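You operate a simulated robot arm through the tools that you are given. There is no shell and no other tool.

You run a simulated robot arm. Do the job below in one go: nothing can be reset, and whatever is moved stays where it is left.

TASK
Close and latch the drum, zero the counter and give it 3 turns.
Fine: Latch on HOLD and brake on FREE before you crank; drum upright at the end, brake back on HOLD, nothing spilt.

The check looks at the end state, three seconds after you hand in, the way a careful person would. Anything else that was tipped, shoved, dropped, spilled or broken makes it a failure.

THE ROBOT
A 7-joint arm with a two-finger parallel gripper, fixed in place. Base frame: the origin is on the floor under the middle of its stand, x ahead of it, y to its left, z up; the work surface is at about z = 800. Units: mm, degrees, N and s.
With the tool pointing down near the work surface it reaches from about 300 to 700 mm from the base axis. Its first joint turns from -66.0 to 66.0 degrees. Payload 1.57 kg.
The tool frame sits at the grasp point between the pads (the TCP): z along the fingers, y along the line on which they close. The tips reach 30 mm beyond it. Largest opening 110 mm; finger width 24, thickness 12; the body of the gripper, 48 by 112 mm, starts 78 mm behind the TCP.
Orientation is told as [roll, pitch, yaw] about the base's x, y, z axes, in that order, counted from this pose: with the fingers straight down and closing along the base's y, the tool's x points along the base's -x, its y along +y and its z along -z.

THE INTERFACE
- The arm moves only by the tool servo_tool. Its argument "moves" is a list of rows, each an object of numbers (a shift or turn left out is 0, a gripper value left out holds the last): "tx", "ty", "tz": the shift along the tool's x, y, z in mm; "wx", "wy", "wz": the turn, a rotation vector about the tool's x, y, z in degrees; "claw": the finger opening in mm, from 0 to 110. In form: [{"tx": .., "ty": .., "tz": .., "wx": .., "wy": .., "wz": .., "claw": ..}, ...]. A call has 1 to 20 rows; each row is the pose to reach, as a shift and turn from the pose commanded when the call began, along the tool's axes at that moment. Rows are played at 5 a second. More than 50 mm and 8.6 degrees between two rows, or a gripper value outside its range, and nothing of the call is played. A pose out of reach is approached as far as the arm can. The call stops where the force on the tool passes 90 N (or 10 N more than at its start, if that is more) or the arm is blocked; 0.2 s more then pass. Each finger travels about 108 mm/s and halts on what it meets, pressing with about 20 N; the grip force reading is that of the motor and also rises with nothing between the fingers. The clock runs only during rows and for 0.2 s after the last one: add rows that repeat a pose to give the fingers time. The reply holds the time, the measured pose of the TCP, the force on the tool along the base axes, the opening and the grip force, in the units named above and with some noise, with the torque about the TCP (base axes, N m) and any sound that the robot's microphone picked up.
- Cameras (640 x 400 px; columns grow to the right, rows downward): "scene" is fixed at [174.4, -396.7, 1422.2]; the picture's right is [0.70, -0.71, 0.00], its down [-0.28, -0.28, -0.92] and it looks along [0.65, 0.64, -0.40] (base axes); focal length 372 px, centre (320, 200). "wrist" rides on the gripper at [70, 16, -141] in the tool frame; the picture's right is [-0.23, 0.97, 0.00], its down [-0.86, -0.20, -0.48] and it looks along [-0.47, -0.11, 0.88] (tool axes); focal length 222 px, centre (320, 200). There is no depth. A picture from a camera that has moved, and an enlarged one, comes with that camera's place and axes in the base frame and with its lens.
- grab_frame(camera): a new picture of that camera. No time passes.
- enlarge(camera, box): a new picture of the part [left, top, right, bottom] of that camera's present view, enlarged. No time passes.
- hand_in(): hands the job in; it is judged then, once.

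Places have to be worked out from the pictures, the camera data and where the tool is seen. Open the gripper and draw the arm clear of the work before you hand the job in, unless the task says otherwise.

The tools are called after "Emit:" as a command line: name --argument value ..., lists and objects as JSON in quotes. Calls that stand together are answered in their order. servo_tool: Moves the arm, as the interface text tells. Its arguments: {"type":"object","properties":{"moves":{"type":"array"}},"required":["moves"]} The other tools are called the same way: grab_frame (camera) takes a picture; enlarge (camera, box) takes an enlarged picture of a part of a camera's view; hand_in () hands the job in.

At the start:

```text
clock: 0.0
tool_pos: [334.1, 134.8, 1276.4]
ee_rot: [0.0, 0.0, 0.0]
contact_force: [-0.3, 0.3, -0.1]
ft_torque: [0.0, 0.0, 0.02]
width: 110.1
grasp_force: 0.0
```

scene: 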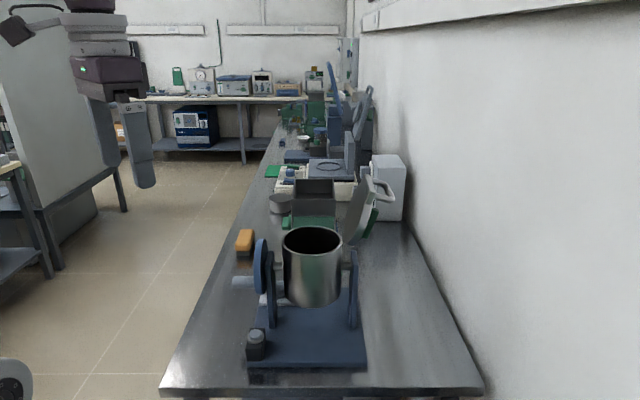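
wrist: 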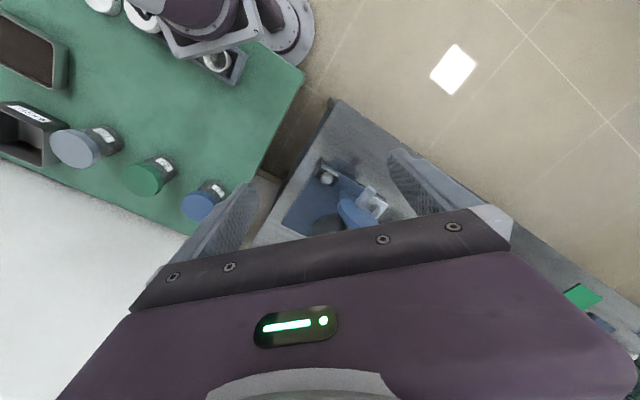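

I see a drum on a blue stand on the bench; I'll enlarge the views to identify the lid, latch, brake, counter and crank.

Emit:
enlarge --camera "scene" --box '[220, 200, 400, 390]'

Emit:
enlarge --camera "scene" --box '[220, 130, 420, 260]'

Emit:
enlarge --camera "wrist" --box '[240, 90, 440, 250]'

```text
2.11 times, centred on (310, 295) of scene
camera zoom: at [174.4, -396.7, 1422.2], right [0.7, -0.71, 0.0], down [-0.28, -0.28, -0.92], along [0.65, 0.64, -0.4], focal length 782 px, centre (341, 0)
```

zoom: 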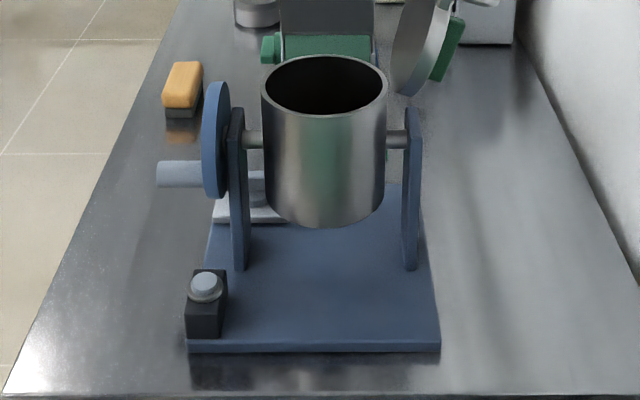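

```text
3.08 times, centred on (320, 195) of scene
camera zoom: at [174.4, -396.7, 1422.2], right [0.7, -0.71, 0.0], down [-0.28, -0.28, -0.92], along [0.65, 0.64, -0.4], focal length 1143 px, centre (320, 215)
```

zoom: 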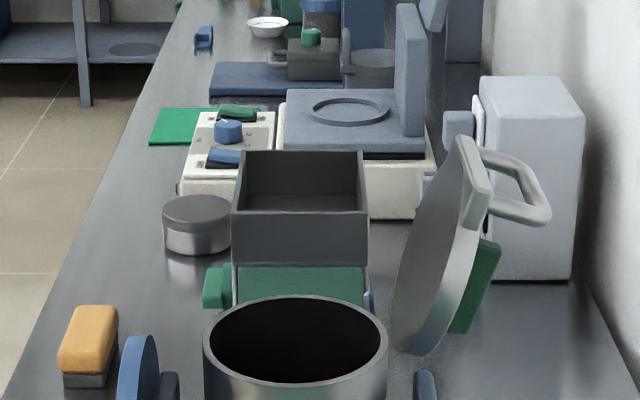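

```text
2.50 times, centred on (340, 170) of wrist
camera zoom: at [264.3, 151.7, 1417.7], right [0.23, 0.97, 0.0], down [0.86, -0.2, 0.48], along [0.47, -0.11, -0.88], focal length 555 px, centre (270, 275)
```

zoom: 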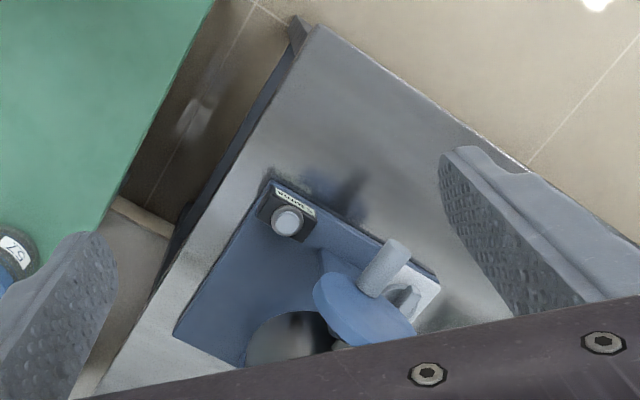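

The drum stand is at roughly x 560–690, y 10–170, with a crank wheel on its left and an open hinged lid on the far right. I'll move the wrist camera closer, staying high, to read labels.

Emit:
servo_tool --moves '[{"tx": -40, "ty": 10, "tz": 0}, {"tx": -80, "ty": 20, "tz": 10}, {"tx": -110, "ty": 30, "tz": 20}]'

Emit:
grab_frame --camera "wrist"

Emit:
enlarge --camera "wrist" --box '[220, 100, 440, 240]'

```text
clock: 0.8
tool_pos: [444.7, 165.2, 1256.3]
ee_rot: [0.0, 0.0, 0.0]
contact_force: [-0.4, 0.7, -0.4]
ft_torque: [0.02, 0.01, -0.03]
width: 110.2
grasp_force: 0.0
```

```text
taken
camera wrist: at [374.5, 181.5, 1398.0], right [0.23, 0.97, 0.0], down [0.85, -0.2, 0.48], along [0.47, -0.11, -0.88], focal length 222 px, centre (320, 200)
```

wrist: 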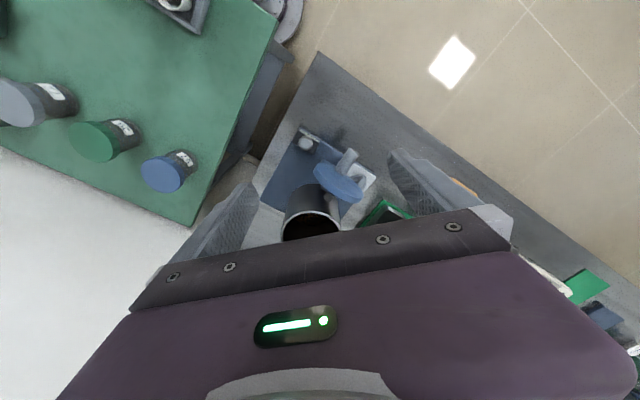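

```text
2.86 times, centred on (330, 170) of wrist
camera zoom: at [374.5, 181.5, 1398.0], right [0.23, 0.97, 0.0], down [0.85, -0.2, 0.48], along [0.47, -0.11, -0.88], focal length 635 px, centre (291, 286)
```

zoom: 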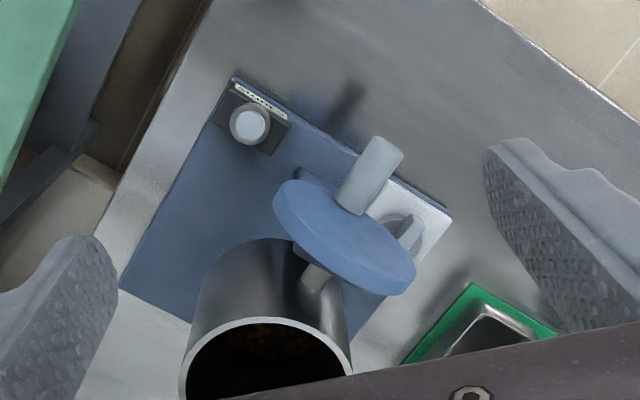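

I can see a button box with a label at the front-left corner and a light plate with a rotary lever under the wheel. I'll lower and yaw the tool by −32° so the camera looks at the wheel side.

Emit:
servo_tool --moves '[{"tx": 5, "ty": 10, "tz": 40, "wz": 8}, {"tx": 5, "ty": 20, "tz": 80, "wz": 16}, {"tx": 5, "ty": 30, "tz": 120, "wz": 24}, {"tx": 5, "ty": 35, "tz": 156, "wz": 32}]'

Emit:
grab_frame --camera "wrist"

Emit:
enlarge --camera "wrist" --box '[220, 60, 440, 220]'

```text
clock: 1.8
tool_pos: [440.5, 200.6, 1100.3]
ee_rot: [0.0, 0.0, -32.1]
contact_force: [0.0, 0.6, -0.5]
ft_torque: [-0.03, 0.0, -0.03]
width: 110.0
grasp_force: 0.0
```

```text
taken
camera wrist: at [389.2, 250.8, 1242.5], right [0.71, 0.7, 0.0], down [0.62, -0.62, 0.48], along [0.34, -0.34, -0.88], focal length 222 px, centre (320, 200)
```

wrist: 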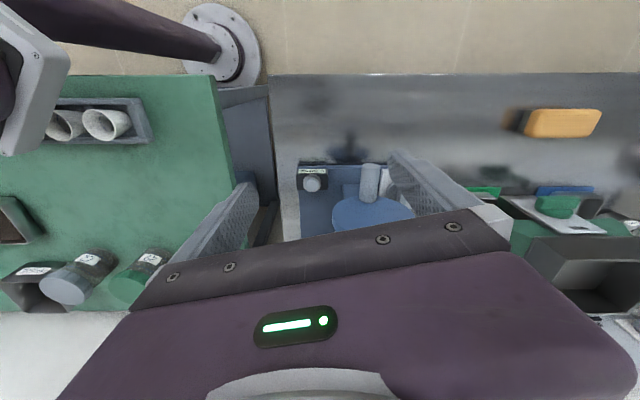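

```text
2.50 times, centred on (330, 140) of wrist
camera zoom: at [389.2, 250.8, 1242.5], right [0.71, 0.7, 0.0], down [0.62, -0.62, 0.48], along [0.34, -0.34, -0.88], focal length 555 px, centre (295, 350)
```

zoom: 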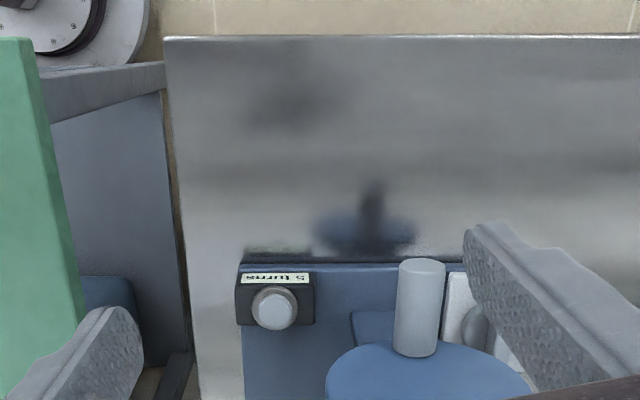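

The label reads "5 turns" (upside-down in this view), so that box with the button is the turn counter. Next I'll slide the camera deeper along the stand to see the rotary part on the light plate.

Emit:
servo_tool --moves '[{"tx": -1, "ty": 36, "tz": 7}, {"tx": -2, "ty": 72, "tz": 14}, {"tx": -3, "ty": 108, "tz": 20}]'

Emit:
grab_frame --camera "wrist"

Emit:
enlarge --camera "wrist" --box '[220, 100, 420, 240]'

```text
clock: 2.6
tool_pos: [499.4, 290.4, 1079.3]
ee_rot: [0.0, 0.0, -32.0]
contact_force: [0.6, 0.7, -0.4]
ft_torque: [-0.01, 0.0, 0.04]
width: 109.8
grasp_force: 0.0
```

```text
taken
camera wrist: at [448.8, 341.6, 1221.7], right [0.71, 0.71, 0.0], down [0.62, -0.62, 0.48], along [0.34, -0.34, -0.88], focal length 222 px, centre (320, 200)
```

wrist: 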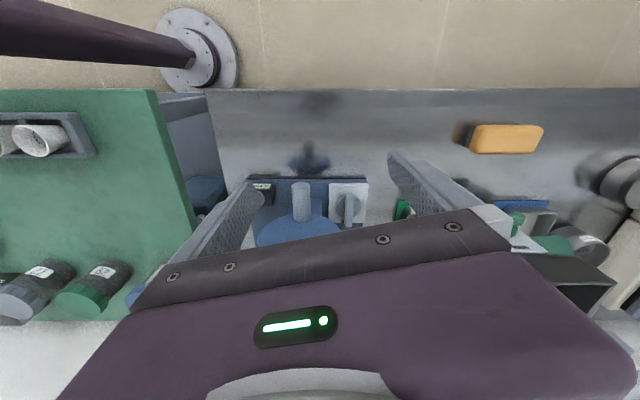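

```text
2.86 times, centred on (320, 170) of wrist
camera zoom: at [448.8, 341.6, 1221.7], right [0.71, 0.71, 0.0], down [0.62, -0.62, 0.48], along [0.34, -0.34, -0.88], focal length 635 px, centre (320, 286)
```

zoom: 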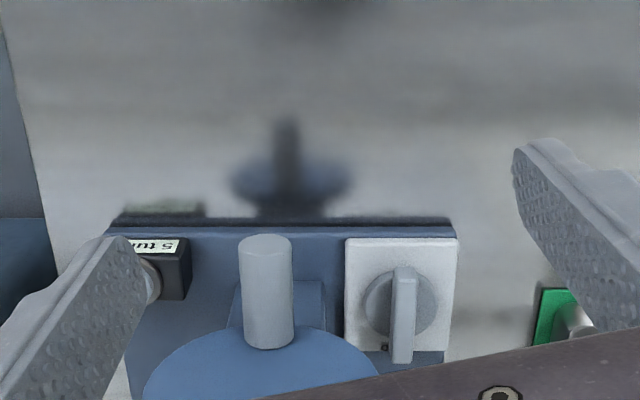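

The rotary knob on the light panel looks like a two-position selector (brake). I'll enlarge it and the counter label further.

Emit:
enlarge --camera "wrist" --box '[320, 175, 380, 235]'

Emit:
enlarge --camera "wrist" --box '[380, 180, 480, 240]'

Emit:
enlarge --camera "scene" --box '[320, 160, 420, 260]'

Emit:
grab_frame --camera "scene"

```text
6.67 times, centred on (350, 205) of wrist
camera zoom: at [448.8, 341.6, 1221.7], right [0.71, 0.71, 0.0], down [0.62, -0.62, 0.48], along [0.34, -0.34, -0.88], focal length 1481 px, centre (120, 167)
```

zoom: 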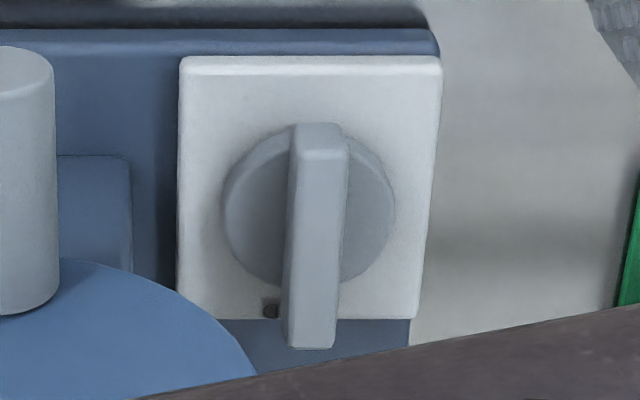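

```text
6.40 times, centred on (430, 210) of wrist
camera zoom: at [448.8, 341.6, 1221.7], right [0.71, 0.71, 0.0], down [0.62, -0.62, 0.48], along [0.34, -0.34, -0.88], focal length 1422 px, centre (-384, 136)
```

zoom: 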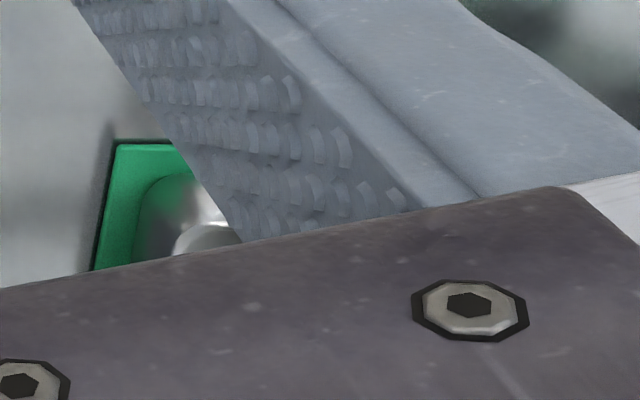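

```text
4.00 times, centred on (370, 210) of scene
camera zoom: at [174.4, -396.7, 1422.2], right [0.7, -0.71, 0.0], down [-0.28, -0.28, -0.92], along [0.65, 0.64, -0.4], focal length 1486 px, centre (120, 160)
```

zoom: 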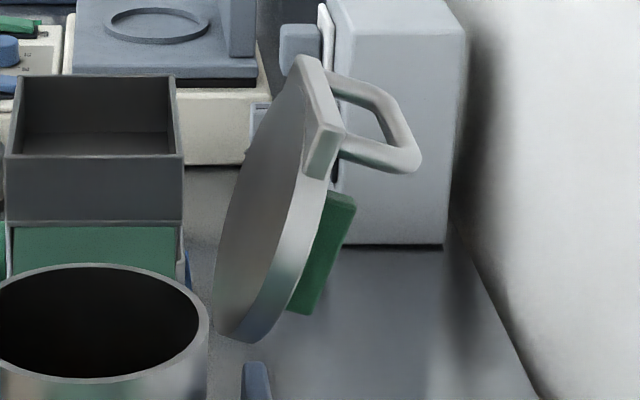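

```text
taken
```

scene: 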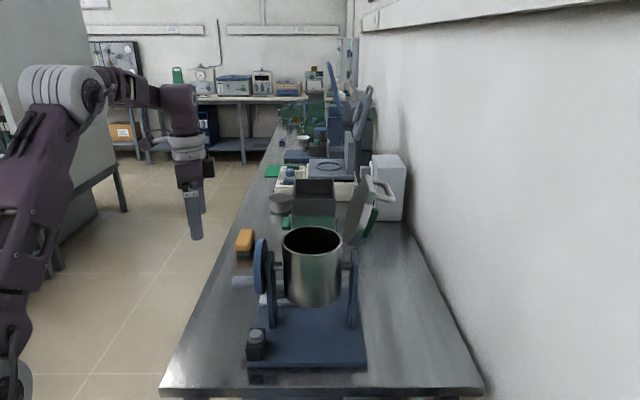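

The brake selector's legend is partly hidden by its lever, and the lid stands open on the far (right) side of the drum with a lug, bail handle and green part on it. I'll raise and tilt the tool to look at the drum and lid more horizontally from the robot side.

Emit:
servo_tool --moves '[{"tx": 0, "ty": -20, "tz": -45, "wy": -8}, {"tx": -10, "ty": -50, "tz": -80, "wy": -16}, {"tx": -20, "ty": -80, "tz": -110, "wy": -24}, {"tx": -30, "ty": -100, "tz": -121, "wy": -32}, {"tx": -39, "ty": -117, "tz": -121, "wy": -40}]'

Emit:
grab_frame --camera "wrist"

Emit:
enlarge --camera "wrist" --box '[220, 100, 440, 240]'

```text
clock: 3.8
tool_pos: [469.4, 169.8, 1201.3]
ee_rot: [-0.1, -40.1, -32.1]
contact_force: [0.0, -0.3, 0.4]
ft_torque: [-0.01, 0.01, -0.01]
width: 110.0
grasp_force: 0.0
```

```text
taken
camera wrist: at [355.5, 259.9, 1265.4], right [0.66, 0.73, 0.15], down [0.19, -0.35, 0.92], along [0.72, -0.58, -0.37], focal length 222 px, centre (320, 200)
```

wrist: 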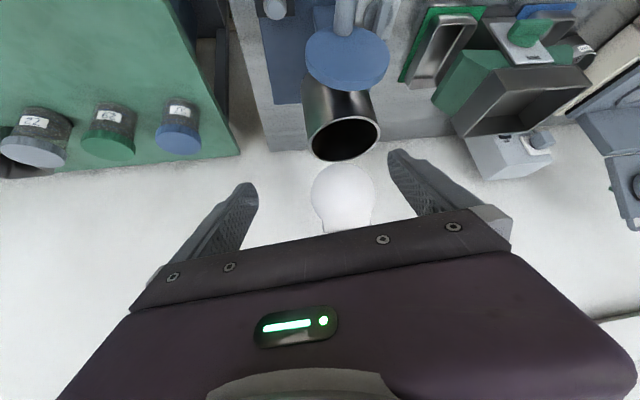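

```text
2.86 times, centred on (330, 170) of wrist
camera zoom: at [355.5, 259.9, 1265.4], right [0.66, 0.73, 0.15], down [0.19, -0.35, 0.92], along [0.72, -0.58, -0.37], focal length 635 px, centre (291, 286)
```

zoom: 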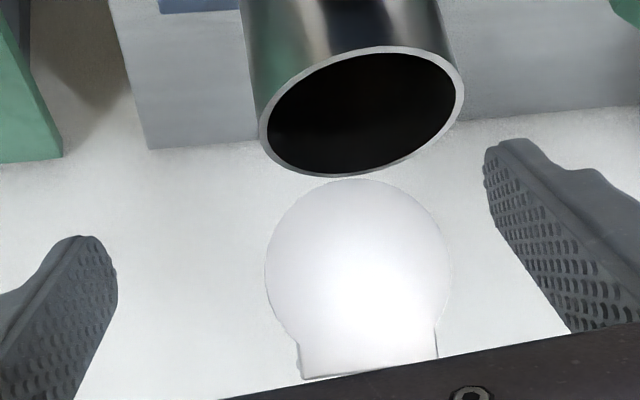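

The lid is hinged at the rim's far side (away from the wheel), opened about 114°, with a wide lug at its free end; drum rim centre ≈ (655, 98, 1024), axle z ≈ 959. Before closing it I want to see the brake's legend, so I'll level the tool and then yaw to look at the panel from above.

Emit:
servo_tool --moves '[{"wy": 8}, {"wy": 16}, {"wy": 24}, {"wy": 32}, {"wy": 40}]'

```text
clock: 5.0
tool_pos: [469.6, 172.3, 1200.5]
ee_rot: [0.1, 0.1, -31.9]
contact_force: [0.3, -0.7, -0.8]
ft_torque: [0.0, -0.02, 0.02]
width: 110.1
grasp_force: 0.1
```

Level again. Now yaw to about −135° and move to around (588, 183, 1100), above the wheel, with the camera over the brake panel.

Emit:
servo_tool --moves '[{"tx": -8, "ty": 6, "tz": 8, "wz": 8}, {"tx": -16, "ty": 12, "tz": 16, "wz": 16}, {"tx": -24, "ty": 18, "tz": 24, "wz": 24}, {"tx": -32, "ty": 24, "tz": 32, "wz": 32}, {"tx": -40, "ty": 30, "tz": 40, "wz": 40}, {"tx": -48, "ty": 36, "tz": 48, "wz": 48}, {"tx": -56, "ty": 42, "tz": 56, "wz": 56}, {"tx": -64, "ty": 48, "tz": 64, "wz": 64}, {"tx": -72, "ty": 54, "tz": 72, "wz": 72}, {"tx": -80, "ty": 60, "tz": 80, "wz": 80}, {"tx": -88, "ty": 66, "tz": 88, "wz": 88}, {"tx": -95, "ty": 72, "tz": 100, "wz": 96}, {"tx": -95, "ty": 72, "tz": 100, "wz": 103}]'

Emit:
grab_frame --camera "wrist"

Emit:
grab_frame --camera "scene"

```text
clock: 7.8
tool_pos: [589.2, 181.7, 1100.4]
ee_rot: [0.0, 0.0, -135.1]
contact_force: [0.0, 0.4, -0.7]
ft_torque: [0.03, 0.0, 0.01]
width: 109.8
grasp_force: 0.1
```

```text
taken
camera wrist: at [649.4, 219.1, 1242.9], right [0.53, -0.85, 0.0], down [-0.75, -0.46, 0.48], along [-0.41, -0.25, -0.88], focal length 222 px, centre (320, 200)
```

wrist: 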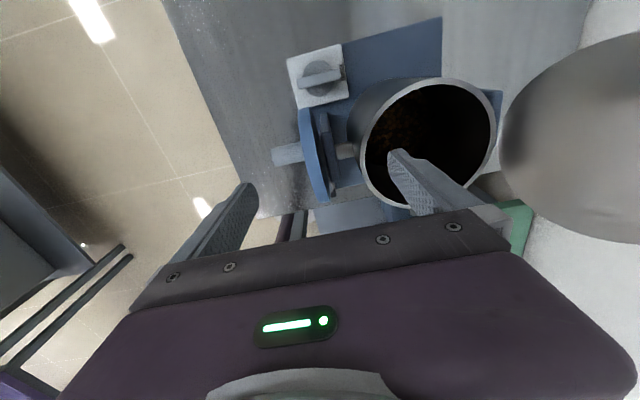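

```text
taken
```

scene: 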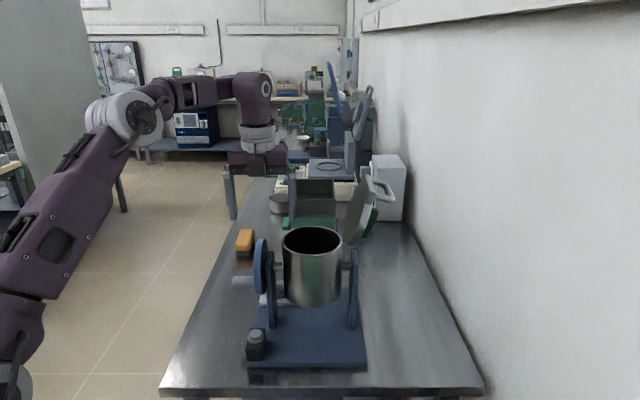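

The brake panel is now near the top of the wrist view; enlarging it, the drum and the lid.

Emit:
enlarge --camera "wrist" --box '[275, 35, 375, 115]'

Emit:
enlarge --camera "wrist" --box '[300, 60, 540, 230]'

Emit:
enlarge --camera "wrist" --box '[480, 20, 640, 260]'

```text
5.00 times, centred on (325, 75) of wrist
camera zoom: at [649.4, 219.1, 1242.9], right [0.53, -0.85, 0.0], down [-0.75, -0.46, 0.48], along [-0.41, -0.25, -0.88], focal length 1111 px, centre (295, 825)
```

zoom: 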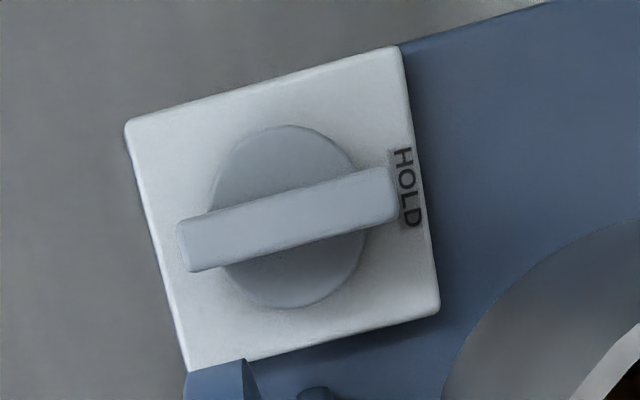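

```text
2.35 times, centred on (420, 145) of wrist
camera zoom: at [649.4, 219.1, 1242.9], right [0.53, -0.85, 0.0], down [-0.75, -0.46, 0.48], along [-0.41, -0.25, -0.88], focal length 523 px, centre (85, 329)
```

zoom: 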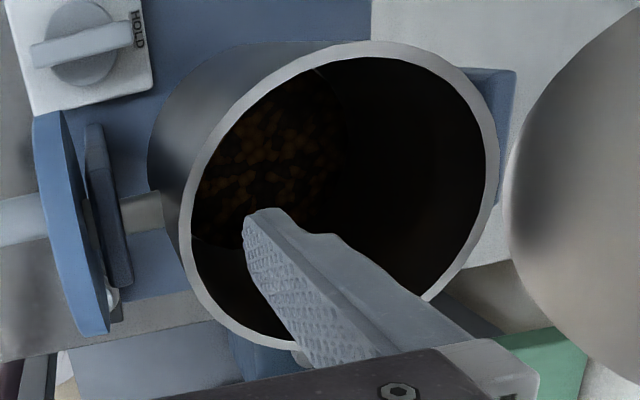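

```text
1.67 times, centred on (560, 140) of wrist
camera zoom: at [649.4, 219.1, 1242.9], right [0.53, -0.85, 0.0], down [-0.75, -0.46, 0.48], along [-0.41, -0.25, -0.88], focal length 370 px, centre (-80, 300)
```

zoom: 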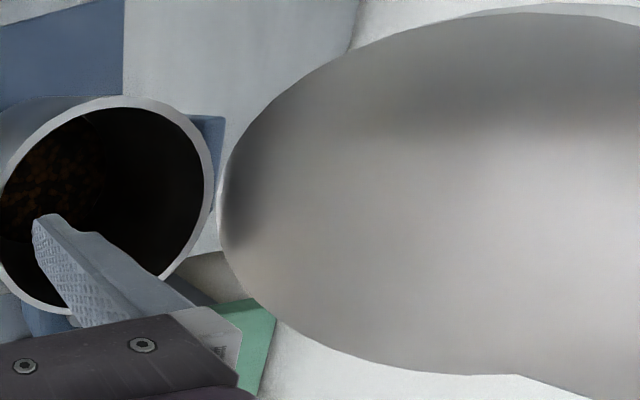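

The brake is on HOLD (label visible beside the bar end) with the bar along the stand's cross direction; knob centre ≈ (648, 221). The stand is turned exactly 45° in the base frame. First I'll close the lid: raise, yaw back to −45° so the fingers close along the lid lug's width, and view the lug.

Emit:
servo_tool --moves '[{"tz": -35, "wz": -7.5}, {"tz": -70, "wz": -15}, {"tx": -3, "tz": -105, "ty": 6, "wz": -22.5}, {"tx": -6, "tz": -140, "ty": 12, "wz": -30}, {"tx": -9, "tz": -140, "ty": 18, "wz": -37.5}, {"tx": -12.6, "tz": -140, "ty": 24, "wz": -45}, {"tx": -12.6, "tz": -140, "ty": 30, "wz": -52.5}, {"tx": -12.6, "tz": -140, "ty": 36, "wz": -60}, {"tx": -12.6, "tz": -140, "ty": 42, "wz": -67.5}, {"tx": -12.6, "tz": -140, "ty": 48, "wz": -75}, {"tx": -12.6, "tz": -140, "ty": 54, "wz": -82.5}, {"tx": -12.6, "tz": -140, "ty": 60, "wz": -90}]'

Emit:
grab_frame --camera "wrist"

```text
clock: 10.4
tool_pos: [555.6, 111.8, 1216.2]
ee_rot: [0.0, 0.0, -44.9]
contact_force: [-0.7, 0.1, 0.8]
ft_torque: [-0.02, -0.04, 0.0]
width: 109.9
grasp_force: 0.1
out of reach, approached as far as the arm can: row 2, 3, 4, 5, 6, 7, 8, 9, 10, 11, 12
```

```text
taken
camera wrist: at [518.6, 172.0, 1358.6], right [0.85, 0.53, 0.0], down [0.46, -0.74, 0.48], along [0.25, -0.41, -0.88], focal length 222 px, centre (320, 200)
```

wrist: 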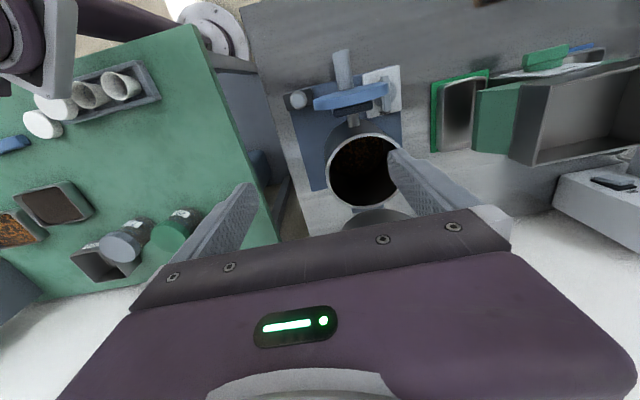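

The vertical tool can't reach that high and far, so tilting is needed. I'll tilt the tool 55° forward (fingers pointing away from the wheel toward the lid) in place and see where it settles.

Emit:
servo_tool --moves '[{"wy": -8}, {"wy": -16}, {"wy": -24}, {"wy": -32}, {"wy": -40}, {"wy": -48}, {"wy": -55}]'

Emit:
grab_frame --camera "wrist"

Emit:
grab_frame --camera "scene"

```text
clock: 12.0
tool_pos: [557.6, 113.4, 1217.1]
ee_rot: [0.0, -55.1, -45.2]
contact_force: [0.3, 0.3, 0.4]
ft_torque: [-0.04, 0.0, 0.0]
width: 110.2
grasp_force: 0.1
```

```text
taken
camera wrist: at [458.0, 233.8, 1241.0], right [0.78, 0.6, 0.19], down [-0.07, -0.21, 0.97], along [0.62, -0.77, -0.12], focal length 222 px, centre (320, 200)
```

wrist: 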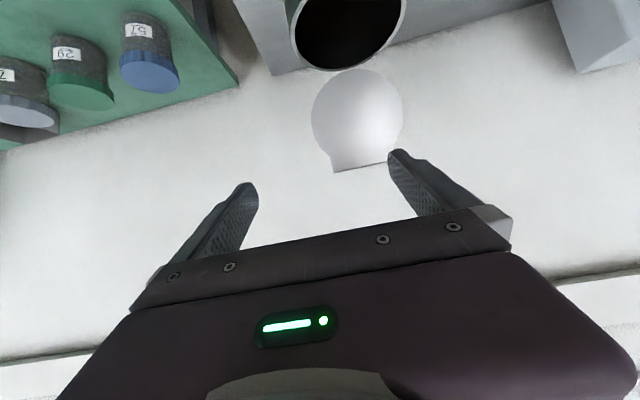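

```text
taken
```

scene: 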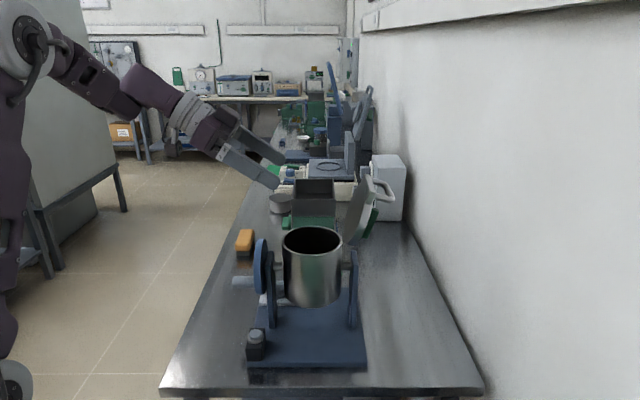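

The tilted pose works and the lid with its lug is visible; enlarging for an accurate lug position.

Emit:
enlarge --camera "wrist" --box '[280, 50, 440, 190]'

Emit:
enlarge --camera "scene" --box '[330, 165, 410, 245]'

```text
2.86 times, centred on (360, 120) of wrist
camera zoom: at [458.0, 233.8, 1241.0], right [0.78, 0.6, 0.19], down [-0.07, -0.21, 0.97], along [0.62, -0.77, -0.12], focal length 635 px, centre (206, 429)
```

zoom: 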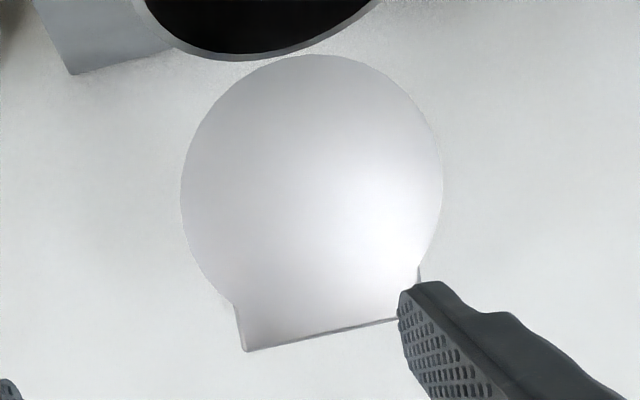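

```text
5.00 times, centred on (370, 205) of scene
camera zoom: at [174.4, -396.7, 1422.2], right [0.7, -0.71, 0.0], down [-0.28, -0.28, -0.92], along [0.65, 0.64, -0.4], focal length 1858 px, centre (70, 175)
```

zoom: 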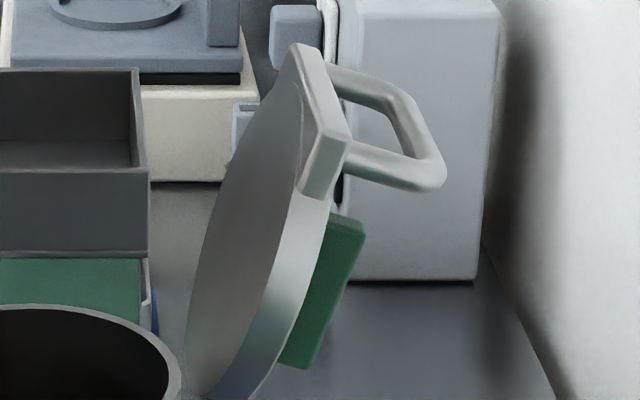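

Triangulating both views, the lug's tip edge is at about r = +108 mm (across from drum centre), z ≈ 1159, spanning ±50 mm; its centre ≈ (733, 20, 1147). It is ~100 mm wide, so the 110 mm gripper can just straddle it. I'll move to a pre-grasp 70 mm short of it.

Emit:
servo_tool --moves '[{"tx": -5, "ty": 30, "tz": 20}, {"tx": -20, "ty": 57, "tz": 50}, {"tx": -36, "ty": 57.3, "tz": 90}, {"tx": -51.7, "ty": 57.3, "tz": 126}, {"tx": -51.7, "ty": 57.3, "tz": 126}]'

Emit:
grab_frame --camera "wrist"

Emit:
enlarge --camera "scene" --box '[260, 145, 420, 265]'

```text
clock: 13.2
tool_pos: [692.2, 59.4, 1187.1]
ee_rot: [0.0, -55.0, -45.0]
contact_force: [0.5, 1.3, -0.1]
ft_torque: [-0.01, -0.01, 0.01]
width: 110.0
grasp_force: 0.1
```

```text
taken
camera wrist: at [592.9, 180.8, 1211.8], right [0.78, 0.6, 0.19], down [-0.07, -0.21, 0.97], along [0.62, -0.77, -0.12], focal length 222 px, centre (320, 200)
```

wrist: 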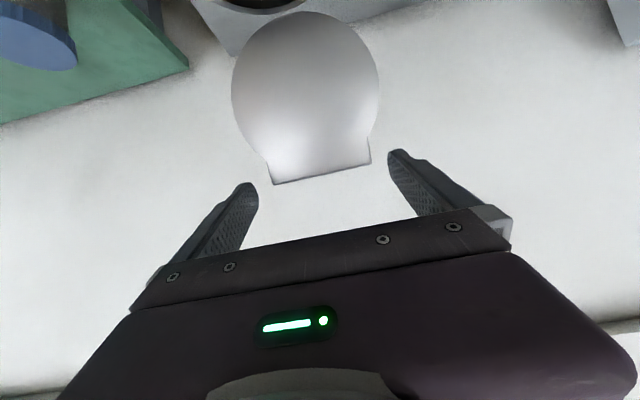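

```text
3.33 times, centred on (340, 205) of scene
camera zoom: at [174.4, -396.8, 1422.2], right [0.7, -0.71, 0.0], down [-0.28, -0.28, -0.92], along [0.65, 0.64, -0.4], focal length 1239 px, centre (253, 183)
```

zoom: 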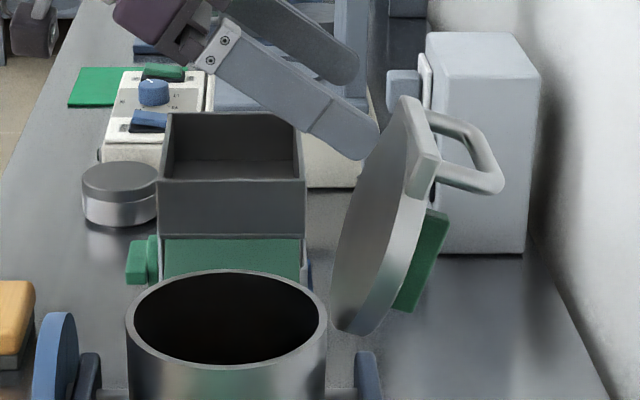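

Zooming the wrist view to check the lug's alignment between the fingers.

Emit:
enlarge --camera "wrist" --box '[230, 110, 430, 240]'

```text
3.08 times, centred on (330, 175) of wrist
camera zoom: at [592.9, 180.8, 1211.8], right [0.78, 0.6, 0.19], down [-0.07, -0.21, 0.97], along [0.62, -0.77, -0.12], focal length 684 px, centre (289, 277)
```

zoom: 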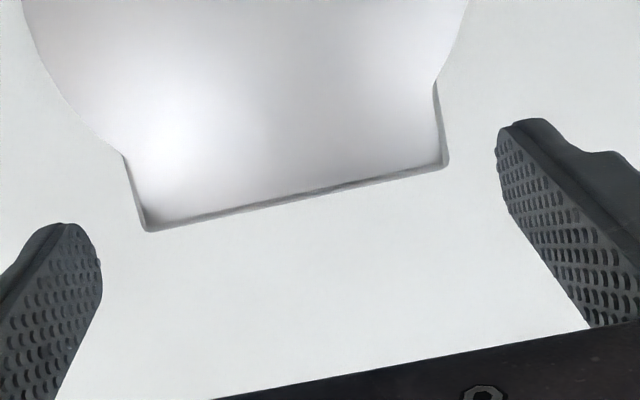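

The lug sits centred about 2 mm left of the tool axis and ~12 mm high; clearance is ~5 mm per side. I'll correct by −2 mm sideways and 5 mm up, then advance 60 mm slowly to straddle it.

Emit:
servo_tool --moves '[{"tx": -5, "ty": -2, "tz": 5}, {"tx": -5, "ty": -2, "tz": 15}, {"tx": -5, "ty": -2, "tz": 25}, {"tx": -5, "ty": -2, "tz": 35}, {"tx": -5, "ty": -2, "tz": 45}, {"tx": -5, "ty": -2, "tz": 53}, {"tx": -5, "ty": -2, "tz": 60}]'

Emit:
grab_frame --camera "wrist"

Emit:
enlarge --camera "wrist" --box '[230, 110, 430, 240]'

Emit:
enlarge --camera "scene" --box '[300, 145, 420, 235]'

```text
clock: 14.8
tool_pos: [728.0, 19.7, 1155.9]
ee_rot: [0.0, -55.0, -45.0]
contact_force: [-1.1, 0.6, -0.3]
ft_torque: [-0.01, 0.04, 0.05]
width: 110.0
grasp_force: 0.1
```

```text
taken
camera wrist: at [627.8, 142.1, 1180.8], right [0.78, 0.6, 0.19], down [-0.07, -0.21, 0.97], along [0.62, -0.77, -0.12], focal length 222 px, centre (320, 200)
```

wrist: 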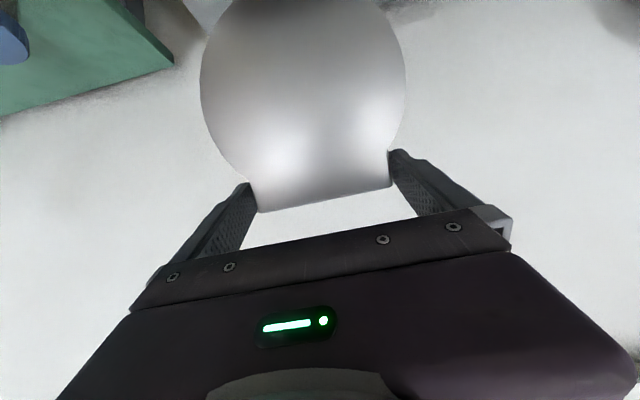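

```text
3.08 times, centred on (330, 175) of wrist
camera zoom: at [627.8, 142.1, 1180.8], right [0.78, 0.6, 0.19], down [-0.07, -0.21, 0.97], along [0.62, -0.77, -0.12], focal length 684 px, centre (289, 277)
```

zoom: 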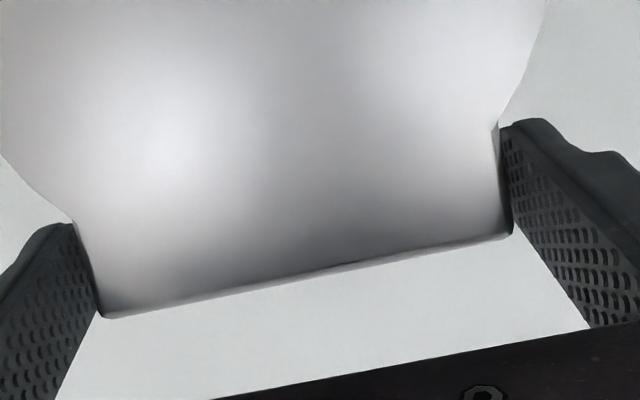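

```text
4.44 times, centred on (360, 190) of scene
camera zoom: at [174.4, -396.7, 1422.2], right [0.7, -0.71, 0.0], down [-0.28, -0.28, -0.92], along [0.65, 0.64, -0.4], focal length 1652 px, centre (142, 244)
```

zoom: 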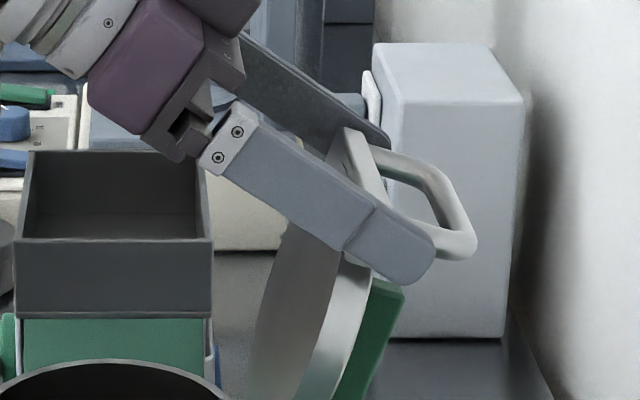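

The fingers straddle the lug cleanly with no contact force. Now I close the gripper onto the lug's ends.

Emit:
servo_tool --moves '[{"claw": 104}, {"claw": 100}, {"claw": 96}, {"claw": 94}, {"claw": 94}]'

```text
clock: 16.0
tool_pos: [725.7, 21.7, 1155.8]
ee_rot: [0.0, -55.0, -45.0]
contact_force: [2.5, 2.5, 1.3]
ft_torque: [0.52, -0.36, 0.47]
width: 99.5
grasp_force: 44.9
```

Grip width reads 99.5 mm on the lug. Since the lid will pivot between the pads, I want it nearer the fingertips so the fingers don't wedge on the disc; I'll open, back off 6.5 mm and regrip.

Emit:
servo_tool --moves '[{"claw": 110}, {"claw": 110}, {"tz": -3.5, "claw": 110}, {"tz": -6.5, "claw": 110}, {"tz": -6.5, "claw": 110}, {"tz": -6.5, "claw": 102}, {"tz": -6.5, "claw": 96}, {"tz": -6.5, "claw": 94}, {"tz": -6.5, "claw": 94}]'

Emit:
enlarge --camera "scene" --box '[300, 145, 420, 235]'

Emit:
enlarge --camera "wrist" --box '[230, 110, 430, 240]'

```text
clock: 18.0
tool_pos: [722.9, 25.3, 1160.9]
ee_rot: [0.0, -55.0, -45.0]
contact_force: [2.5, 2.0, 1.0]
ft_torque: [0.34, -0.34, 0.18]
width: 99.6
grasp_force: 45.0
```

```text
4.44 times, centred on (360, 190) of scene
camera zoom: at [174.5, -396.7, 1422.2], right [0.7, -0.71, 0.0], down [-0.28, -0.28, -0.92], along [0.65, 0.64, -0.4], focal length 1652 px, centre (142, 244)
```

zoom: 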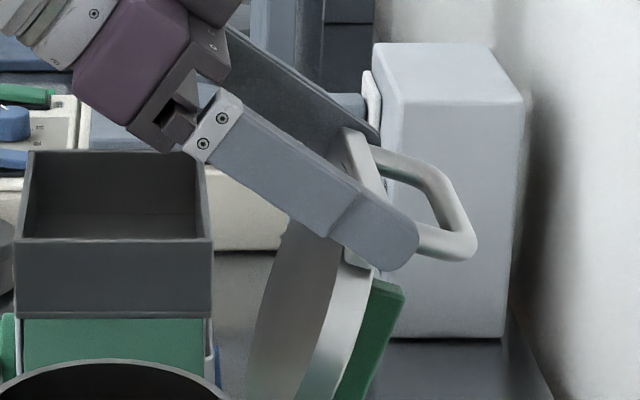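

```text
3.08 times, centred on (330, 175) of wrist
camera zoom: at [624.0, 146.5, 1184.7], right [0.78, 0.6, 0.19], down [-0.07, -0.21, 0.97], along [0.62, -0.77, -0.12], focal length 684 px, centre (289, 277)
```

zoom: 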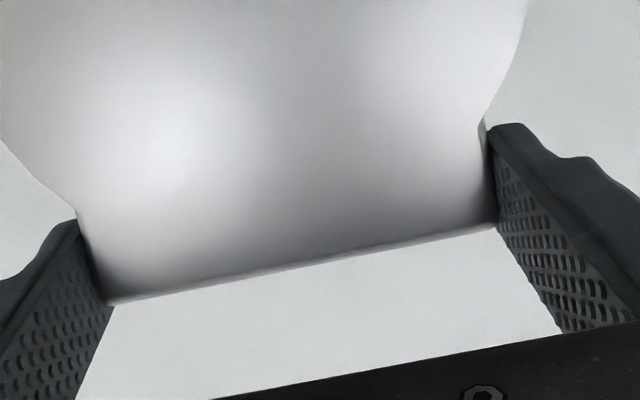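

The lug is now held near the fingertips (99.6 mm). I'll swing the lid along its hinge arc to about 40°, watching the forces.

Emit:
servo_tool --moves '[{"tx": 3.2, "tz": -10.8}, {"tx": 7.3, "tz": -21.4}, {"tx": 12.4, "tz": -31.5}, {"tx": 18.3, "tz": -41.2}, {"tx": 25, "tz": -50.3}, {"tx": 32.5, "tz": -58.8}, {"tx": 40.7, "tz": -66.5}, {"tx": 49.5, "tz": -73.6}]'

Emit:
enlarge --camera "scene" --box '[230, 130, 410, 270]'

Emit:
grab_frame --camera "wrist"

```text
clock: 19.8
tool_pos: [660.2, 86.8, 1160.8]
ee_rot: [0.0, -55.0, -45.1]
contact_force: [8.4, -0.8, 3.5]
ft_torque: [0.02, -1.31, 0.18]
width: 99.8
grasp_force: 38.5
```

```text
2.86 times, centred on (320, 200) of scene
camera zoom: at [174.6, -396.8, 1422.1], right [0.7, -0.71, 0.0], down [-0.28, -0.28, -0.92], along [0.65, 0.64, -0.4], focal length 1062 px, centre (320, 200)
```

zoom: 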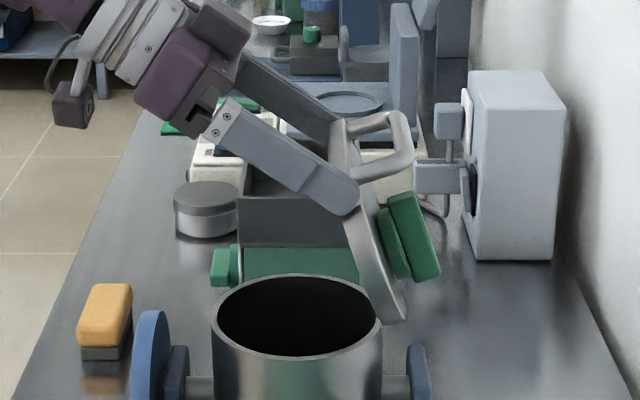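

```text
taken
camera wrist: at [561.5, 209.0, 1186.4], right [0.78, 0.6, 0.19], down [-0.07, -0.21, 0.97], along [0.62, -0.77, -0.12], focal length 222 px, centre (320, 200)
```

wrist: 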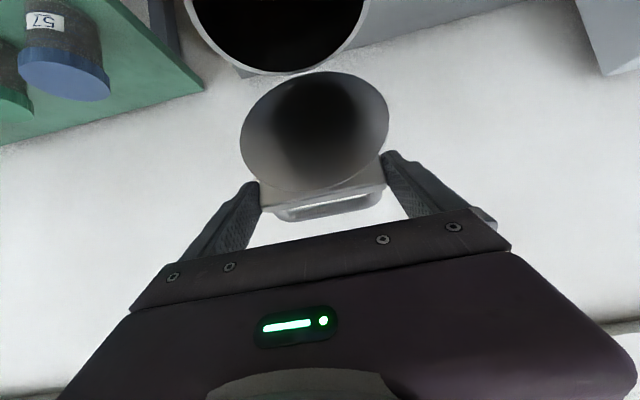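

The lid follows smoothly (past vertical now), and a green part is visible on its outer face. Continuing the arc to about 70°.

Emit:
servo_tool --moves '[{"tx": 9.4, "tz": -6.2}, {"tx": 19.4, "tz": -11.7}, {"tx": 29.8, "tz": -16.2}, {"tx": 40.5, "tz": -19.8}, {"tx": 51.4, "tz": -22.5}, {"tx": 62.6, "tz": -24.2}]'

Emit:
enlarge --camera "scene" --box '[230, 130, 410, 270]'

Emit:
grab_frame --camera "wrist"

```text
clock: 21.2
tool_pos: [621.4, 127.0, 1123.8]
ee_rot: [0.0, -55.1, -44.9]
contact_force: [8.3, 4.1, 8.9]
ft_torque: [-0.28, -1.59, 0.59]
width: 99.6
grasp_force: 45.4
```

```text
2.86 times, centred on (320, 200) of scene
camera zoom: at [174.4, -396.7, 1422.2], right [0.7, -0.71, 0.0], down [-0.28, -0.28, -0.92], along [0.65, 0.64, -0.4], focal length 1062 px, centre (320, 200)
```

zoom: 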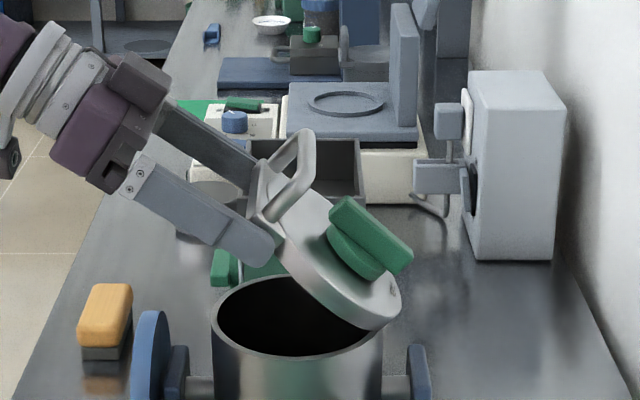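

```text
taken
camera wrist: at [521.8, 248.5, 1148.6], right [0.78, 0.6, 0.19], down [-0.07, -0.21, 0.97], along [0.62, -0.77, -0.12], focal length 222 px, centre (320, 200)
```

wrist: 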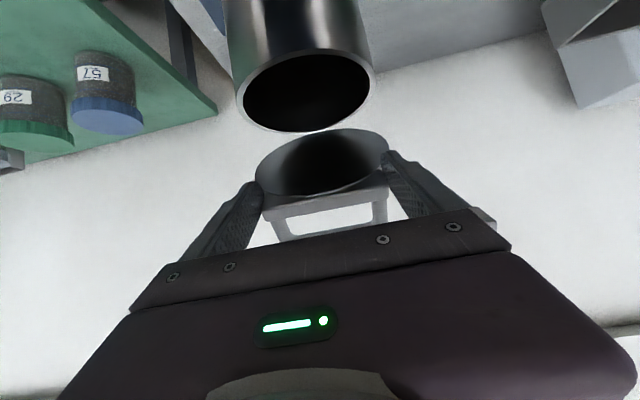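

The green part is a rotary latch knob with a label. Continuing the arc to about 95°.

Emit:
servo_tool --moves '[{"tx": 11.4, "tz": -0.7}, {"tx": 22.7, "tz": -0.4}, {"tx": 34, "tz": 0.8}, {"tx": 45.1, "tz": 3.1}, {"tx": 55.8, "tz": 6.3}]'

Emit:
enlarge --camera "scene" --box '[230, 150, 410, 290]'

Emit:
grab_frame --camera "wrist"

```text
clock: 22.4
tool_pos: [600.9, 146.8, 1075.3]
ee_rot: [-0.1, -54.9, -45.0]
contact_force: [0.9, 6.3, 11.3]
ft_torque: [-0.61, -1.46, 0.55]
width: 99.3
grasp_force: 44.6
```

```text
2.86 times, centred on (320, 220) of scene
camera zoom: at [174.2, -396.6, 1422.2], right [0.7, -0.71, 0.0], down [-0.28, -0.28, -0.92], along [0.65, 0.64, -0.4], focal length 1062 px, centre (320, 143)
```

zoom: 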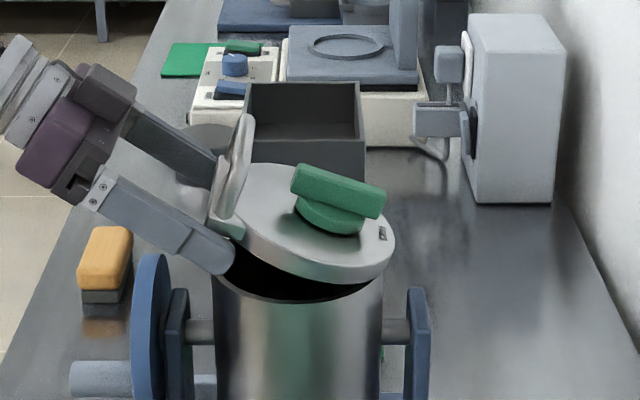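

```text
taken
camera wrist: at [502.4, 267.7, 1099.6], right [0.78, 0.6, 0.19], down [-0.07, -0.21, 0.98], along [0.62, -0.77, -0.12], focal length 222 px, centre (320, 200)
```

wrist: 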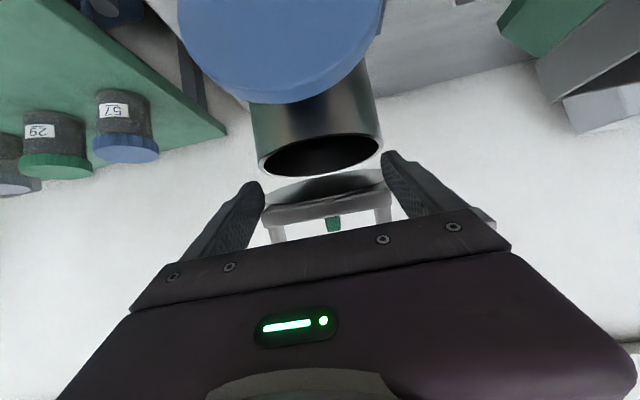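

About 12° remain. I continue gently to closure with small steps.

Emit:
servo_tool --moves '[{"tx": 5.3, "tz": 2.0}, {"tx": 10.6, "tz": 4.1}, {"tx": 14.2, "tz": 5.8}, {"tx": 17.8, "tz": 7.5}, {"tx": 21.2, "tz": 9.4}]'

Emit:
enlarge --camera "scene" --box '[230, 170, 410, 310]'

```text
clock: 23.6
tool_pos: [598.1, 150.4, 1051.6]
ee_rot: [0.1, -55.1, -45.0]
contact_force: [-10.5, 12.9, 13.4]
ft_torque: [-1.11, -1.12, 0.16]
width: 99.4
grasp_force: 45.0
```

```text
2.86 times, centred on (320, 240) of scene
camera zoom: at [173.8, -396.4, 1422.4], right [0.7, -0.71, 0.0], down [-0.28, -0.28, -0.92], along [0.65, 0.64, -0.4], focal length 1062 px, centre (320, 86)
```

zoom: 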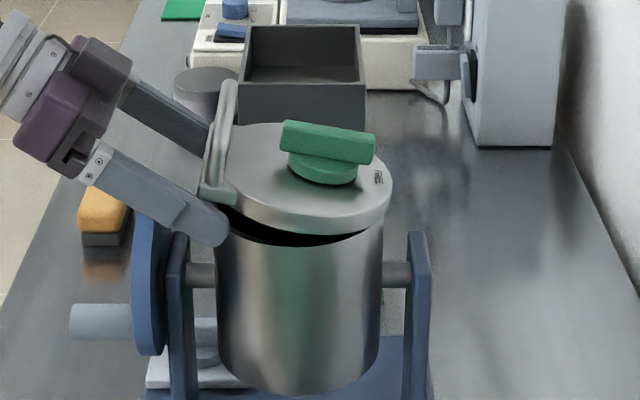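

The lid is nearly closed; the side force says the lug wants to sit slightly farther toward the wheel. I'll move 4 mm that way and continue down in small steps.

Emit:
servo_tool --moves '[{"tx": 2.3, "tz": -3.3}, {"tx": 5.6, "tz": -1.0}, {"tx": 8.9, "tz": 1.3}, {"tx": 12.1, "tz": 3.6}]'

Emit:
enlarge --camera "scene" --box '[230, 170, 410, 310]'

```text
clock: 24.6
tool_pos: [595.6, 152.5, 1039.2]
ee_rot: [-0.2, -55.1, -44.8]
contact_force: [0.6, 3.5, 9.9]
ft_torque: [-0.88, -1.04, 0.03]
width: 99.2
grasp_force: 45.1
```

```text
2.86 times, centred on (320, 240) of scene
camera zoom: at [174.2, -396.6, 1422.2], right [0.7, -0.71, 0.0], down [-0.28, -0.28, -0.92], along [0.65, 0.64, -0.4], focal length 1062 px, centre (320, 86)
```

zoom: 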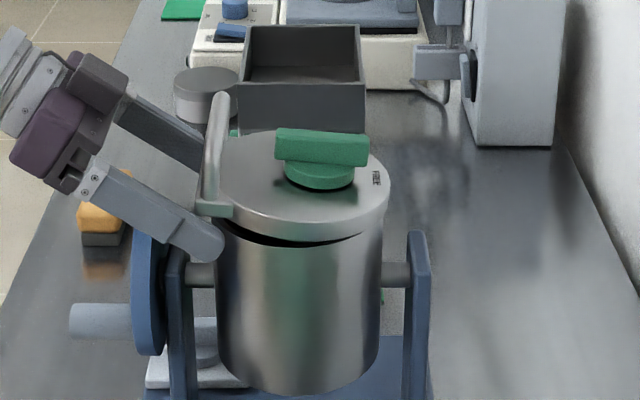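

A small gap remains and the lid's label reads FREE (latch). Pressing down a few more millimetres while watching the force.

Emit:
servo_tool --moves '[{"tx": 2.5, "tz": 1.7}, {"tx": 4.9, "tz": 3.4}, {"tx": 6.9, "tz": 4.9}, {"tx": 8.6, "tz": 6.0}]'

Emit:
enlarge --camera "scene" --box '[230, 170, 410, 310]'

```text
clock: 25.6
tool_pos: [595.1, 151.4, 1029.0]
ee_rot: [0.0, -54.9, -44.9]
contact_force: [-7.4, 6.3, 8.8]
ft_torque: [-1.02, -0.99, -0.07]
width: 99.6
grasp_force: 44.8
```

```text
2.86 times, centred on (320, 240) of scene
camera zoom: at [174.0, -396.6, 1422.3], right [0.7, -0.71, 0.0], down [-0.28, -0.28, -0.92], along [0.65, 0.64, -0.4], focal length 1062 px, centre (320, 86)
```

zoom: 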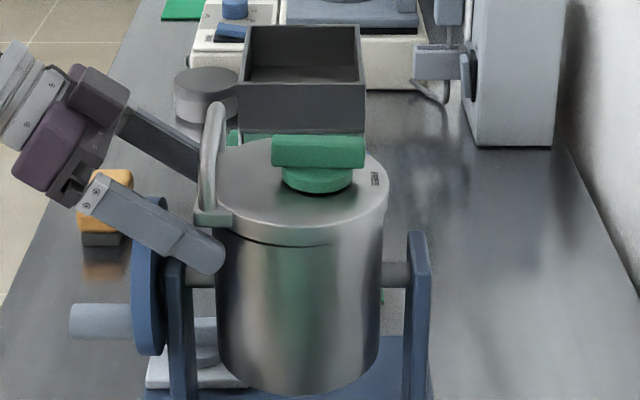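

Nearly shut. A few more millimetres down until contact force rises.

Emit:
servo_tool --moves '[{"tx": 1.2, "tz": 0.9}, {"tx": 2.5, "tz": 1.7}, {"tx": 3.7, "tz": 2.6}, {"tx": 4.9, "tz": 3.4}]'

Emit:
enlarge --camera "scene" --box '[260, 200, 370, 290]'

```text
clock: 26.6
tool_pos: [596.7, 151.9, 1023.6]
ee_rot: [0.1, -54.9, -45.0]
contact_force: [-17.0, 13.7, 14.6]
ft_torque: [-1.04, -0.8, -0.4]
width: 99.7
grasp_force: 45.0
```

```text
4.44 times, centred on (315, 245) of scene
camera zoom: at [173.6, -396.4, 1422.4], right [0.7, -0.71, 0.0], down [-0.28, -0.28, -0.92], along [0.65, 0.64, -0.4], focal length 1652 px, centre (342, 0)
```

zoom: 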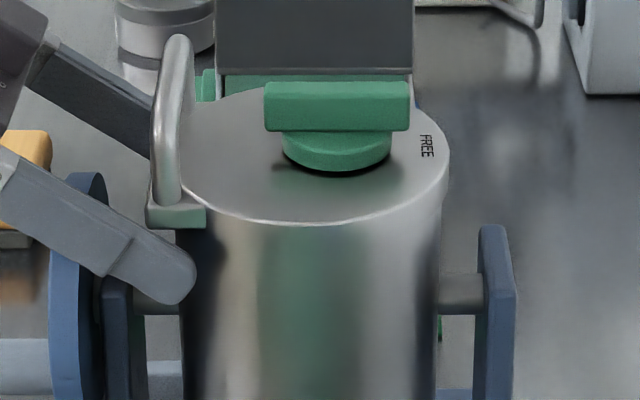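

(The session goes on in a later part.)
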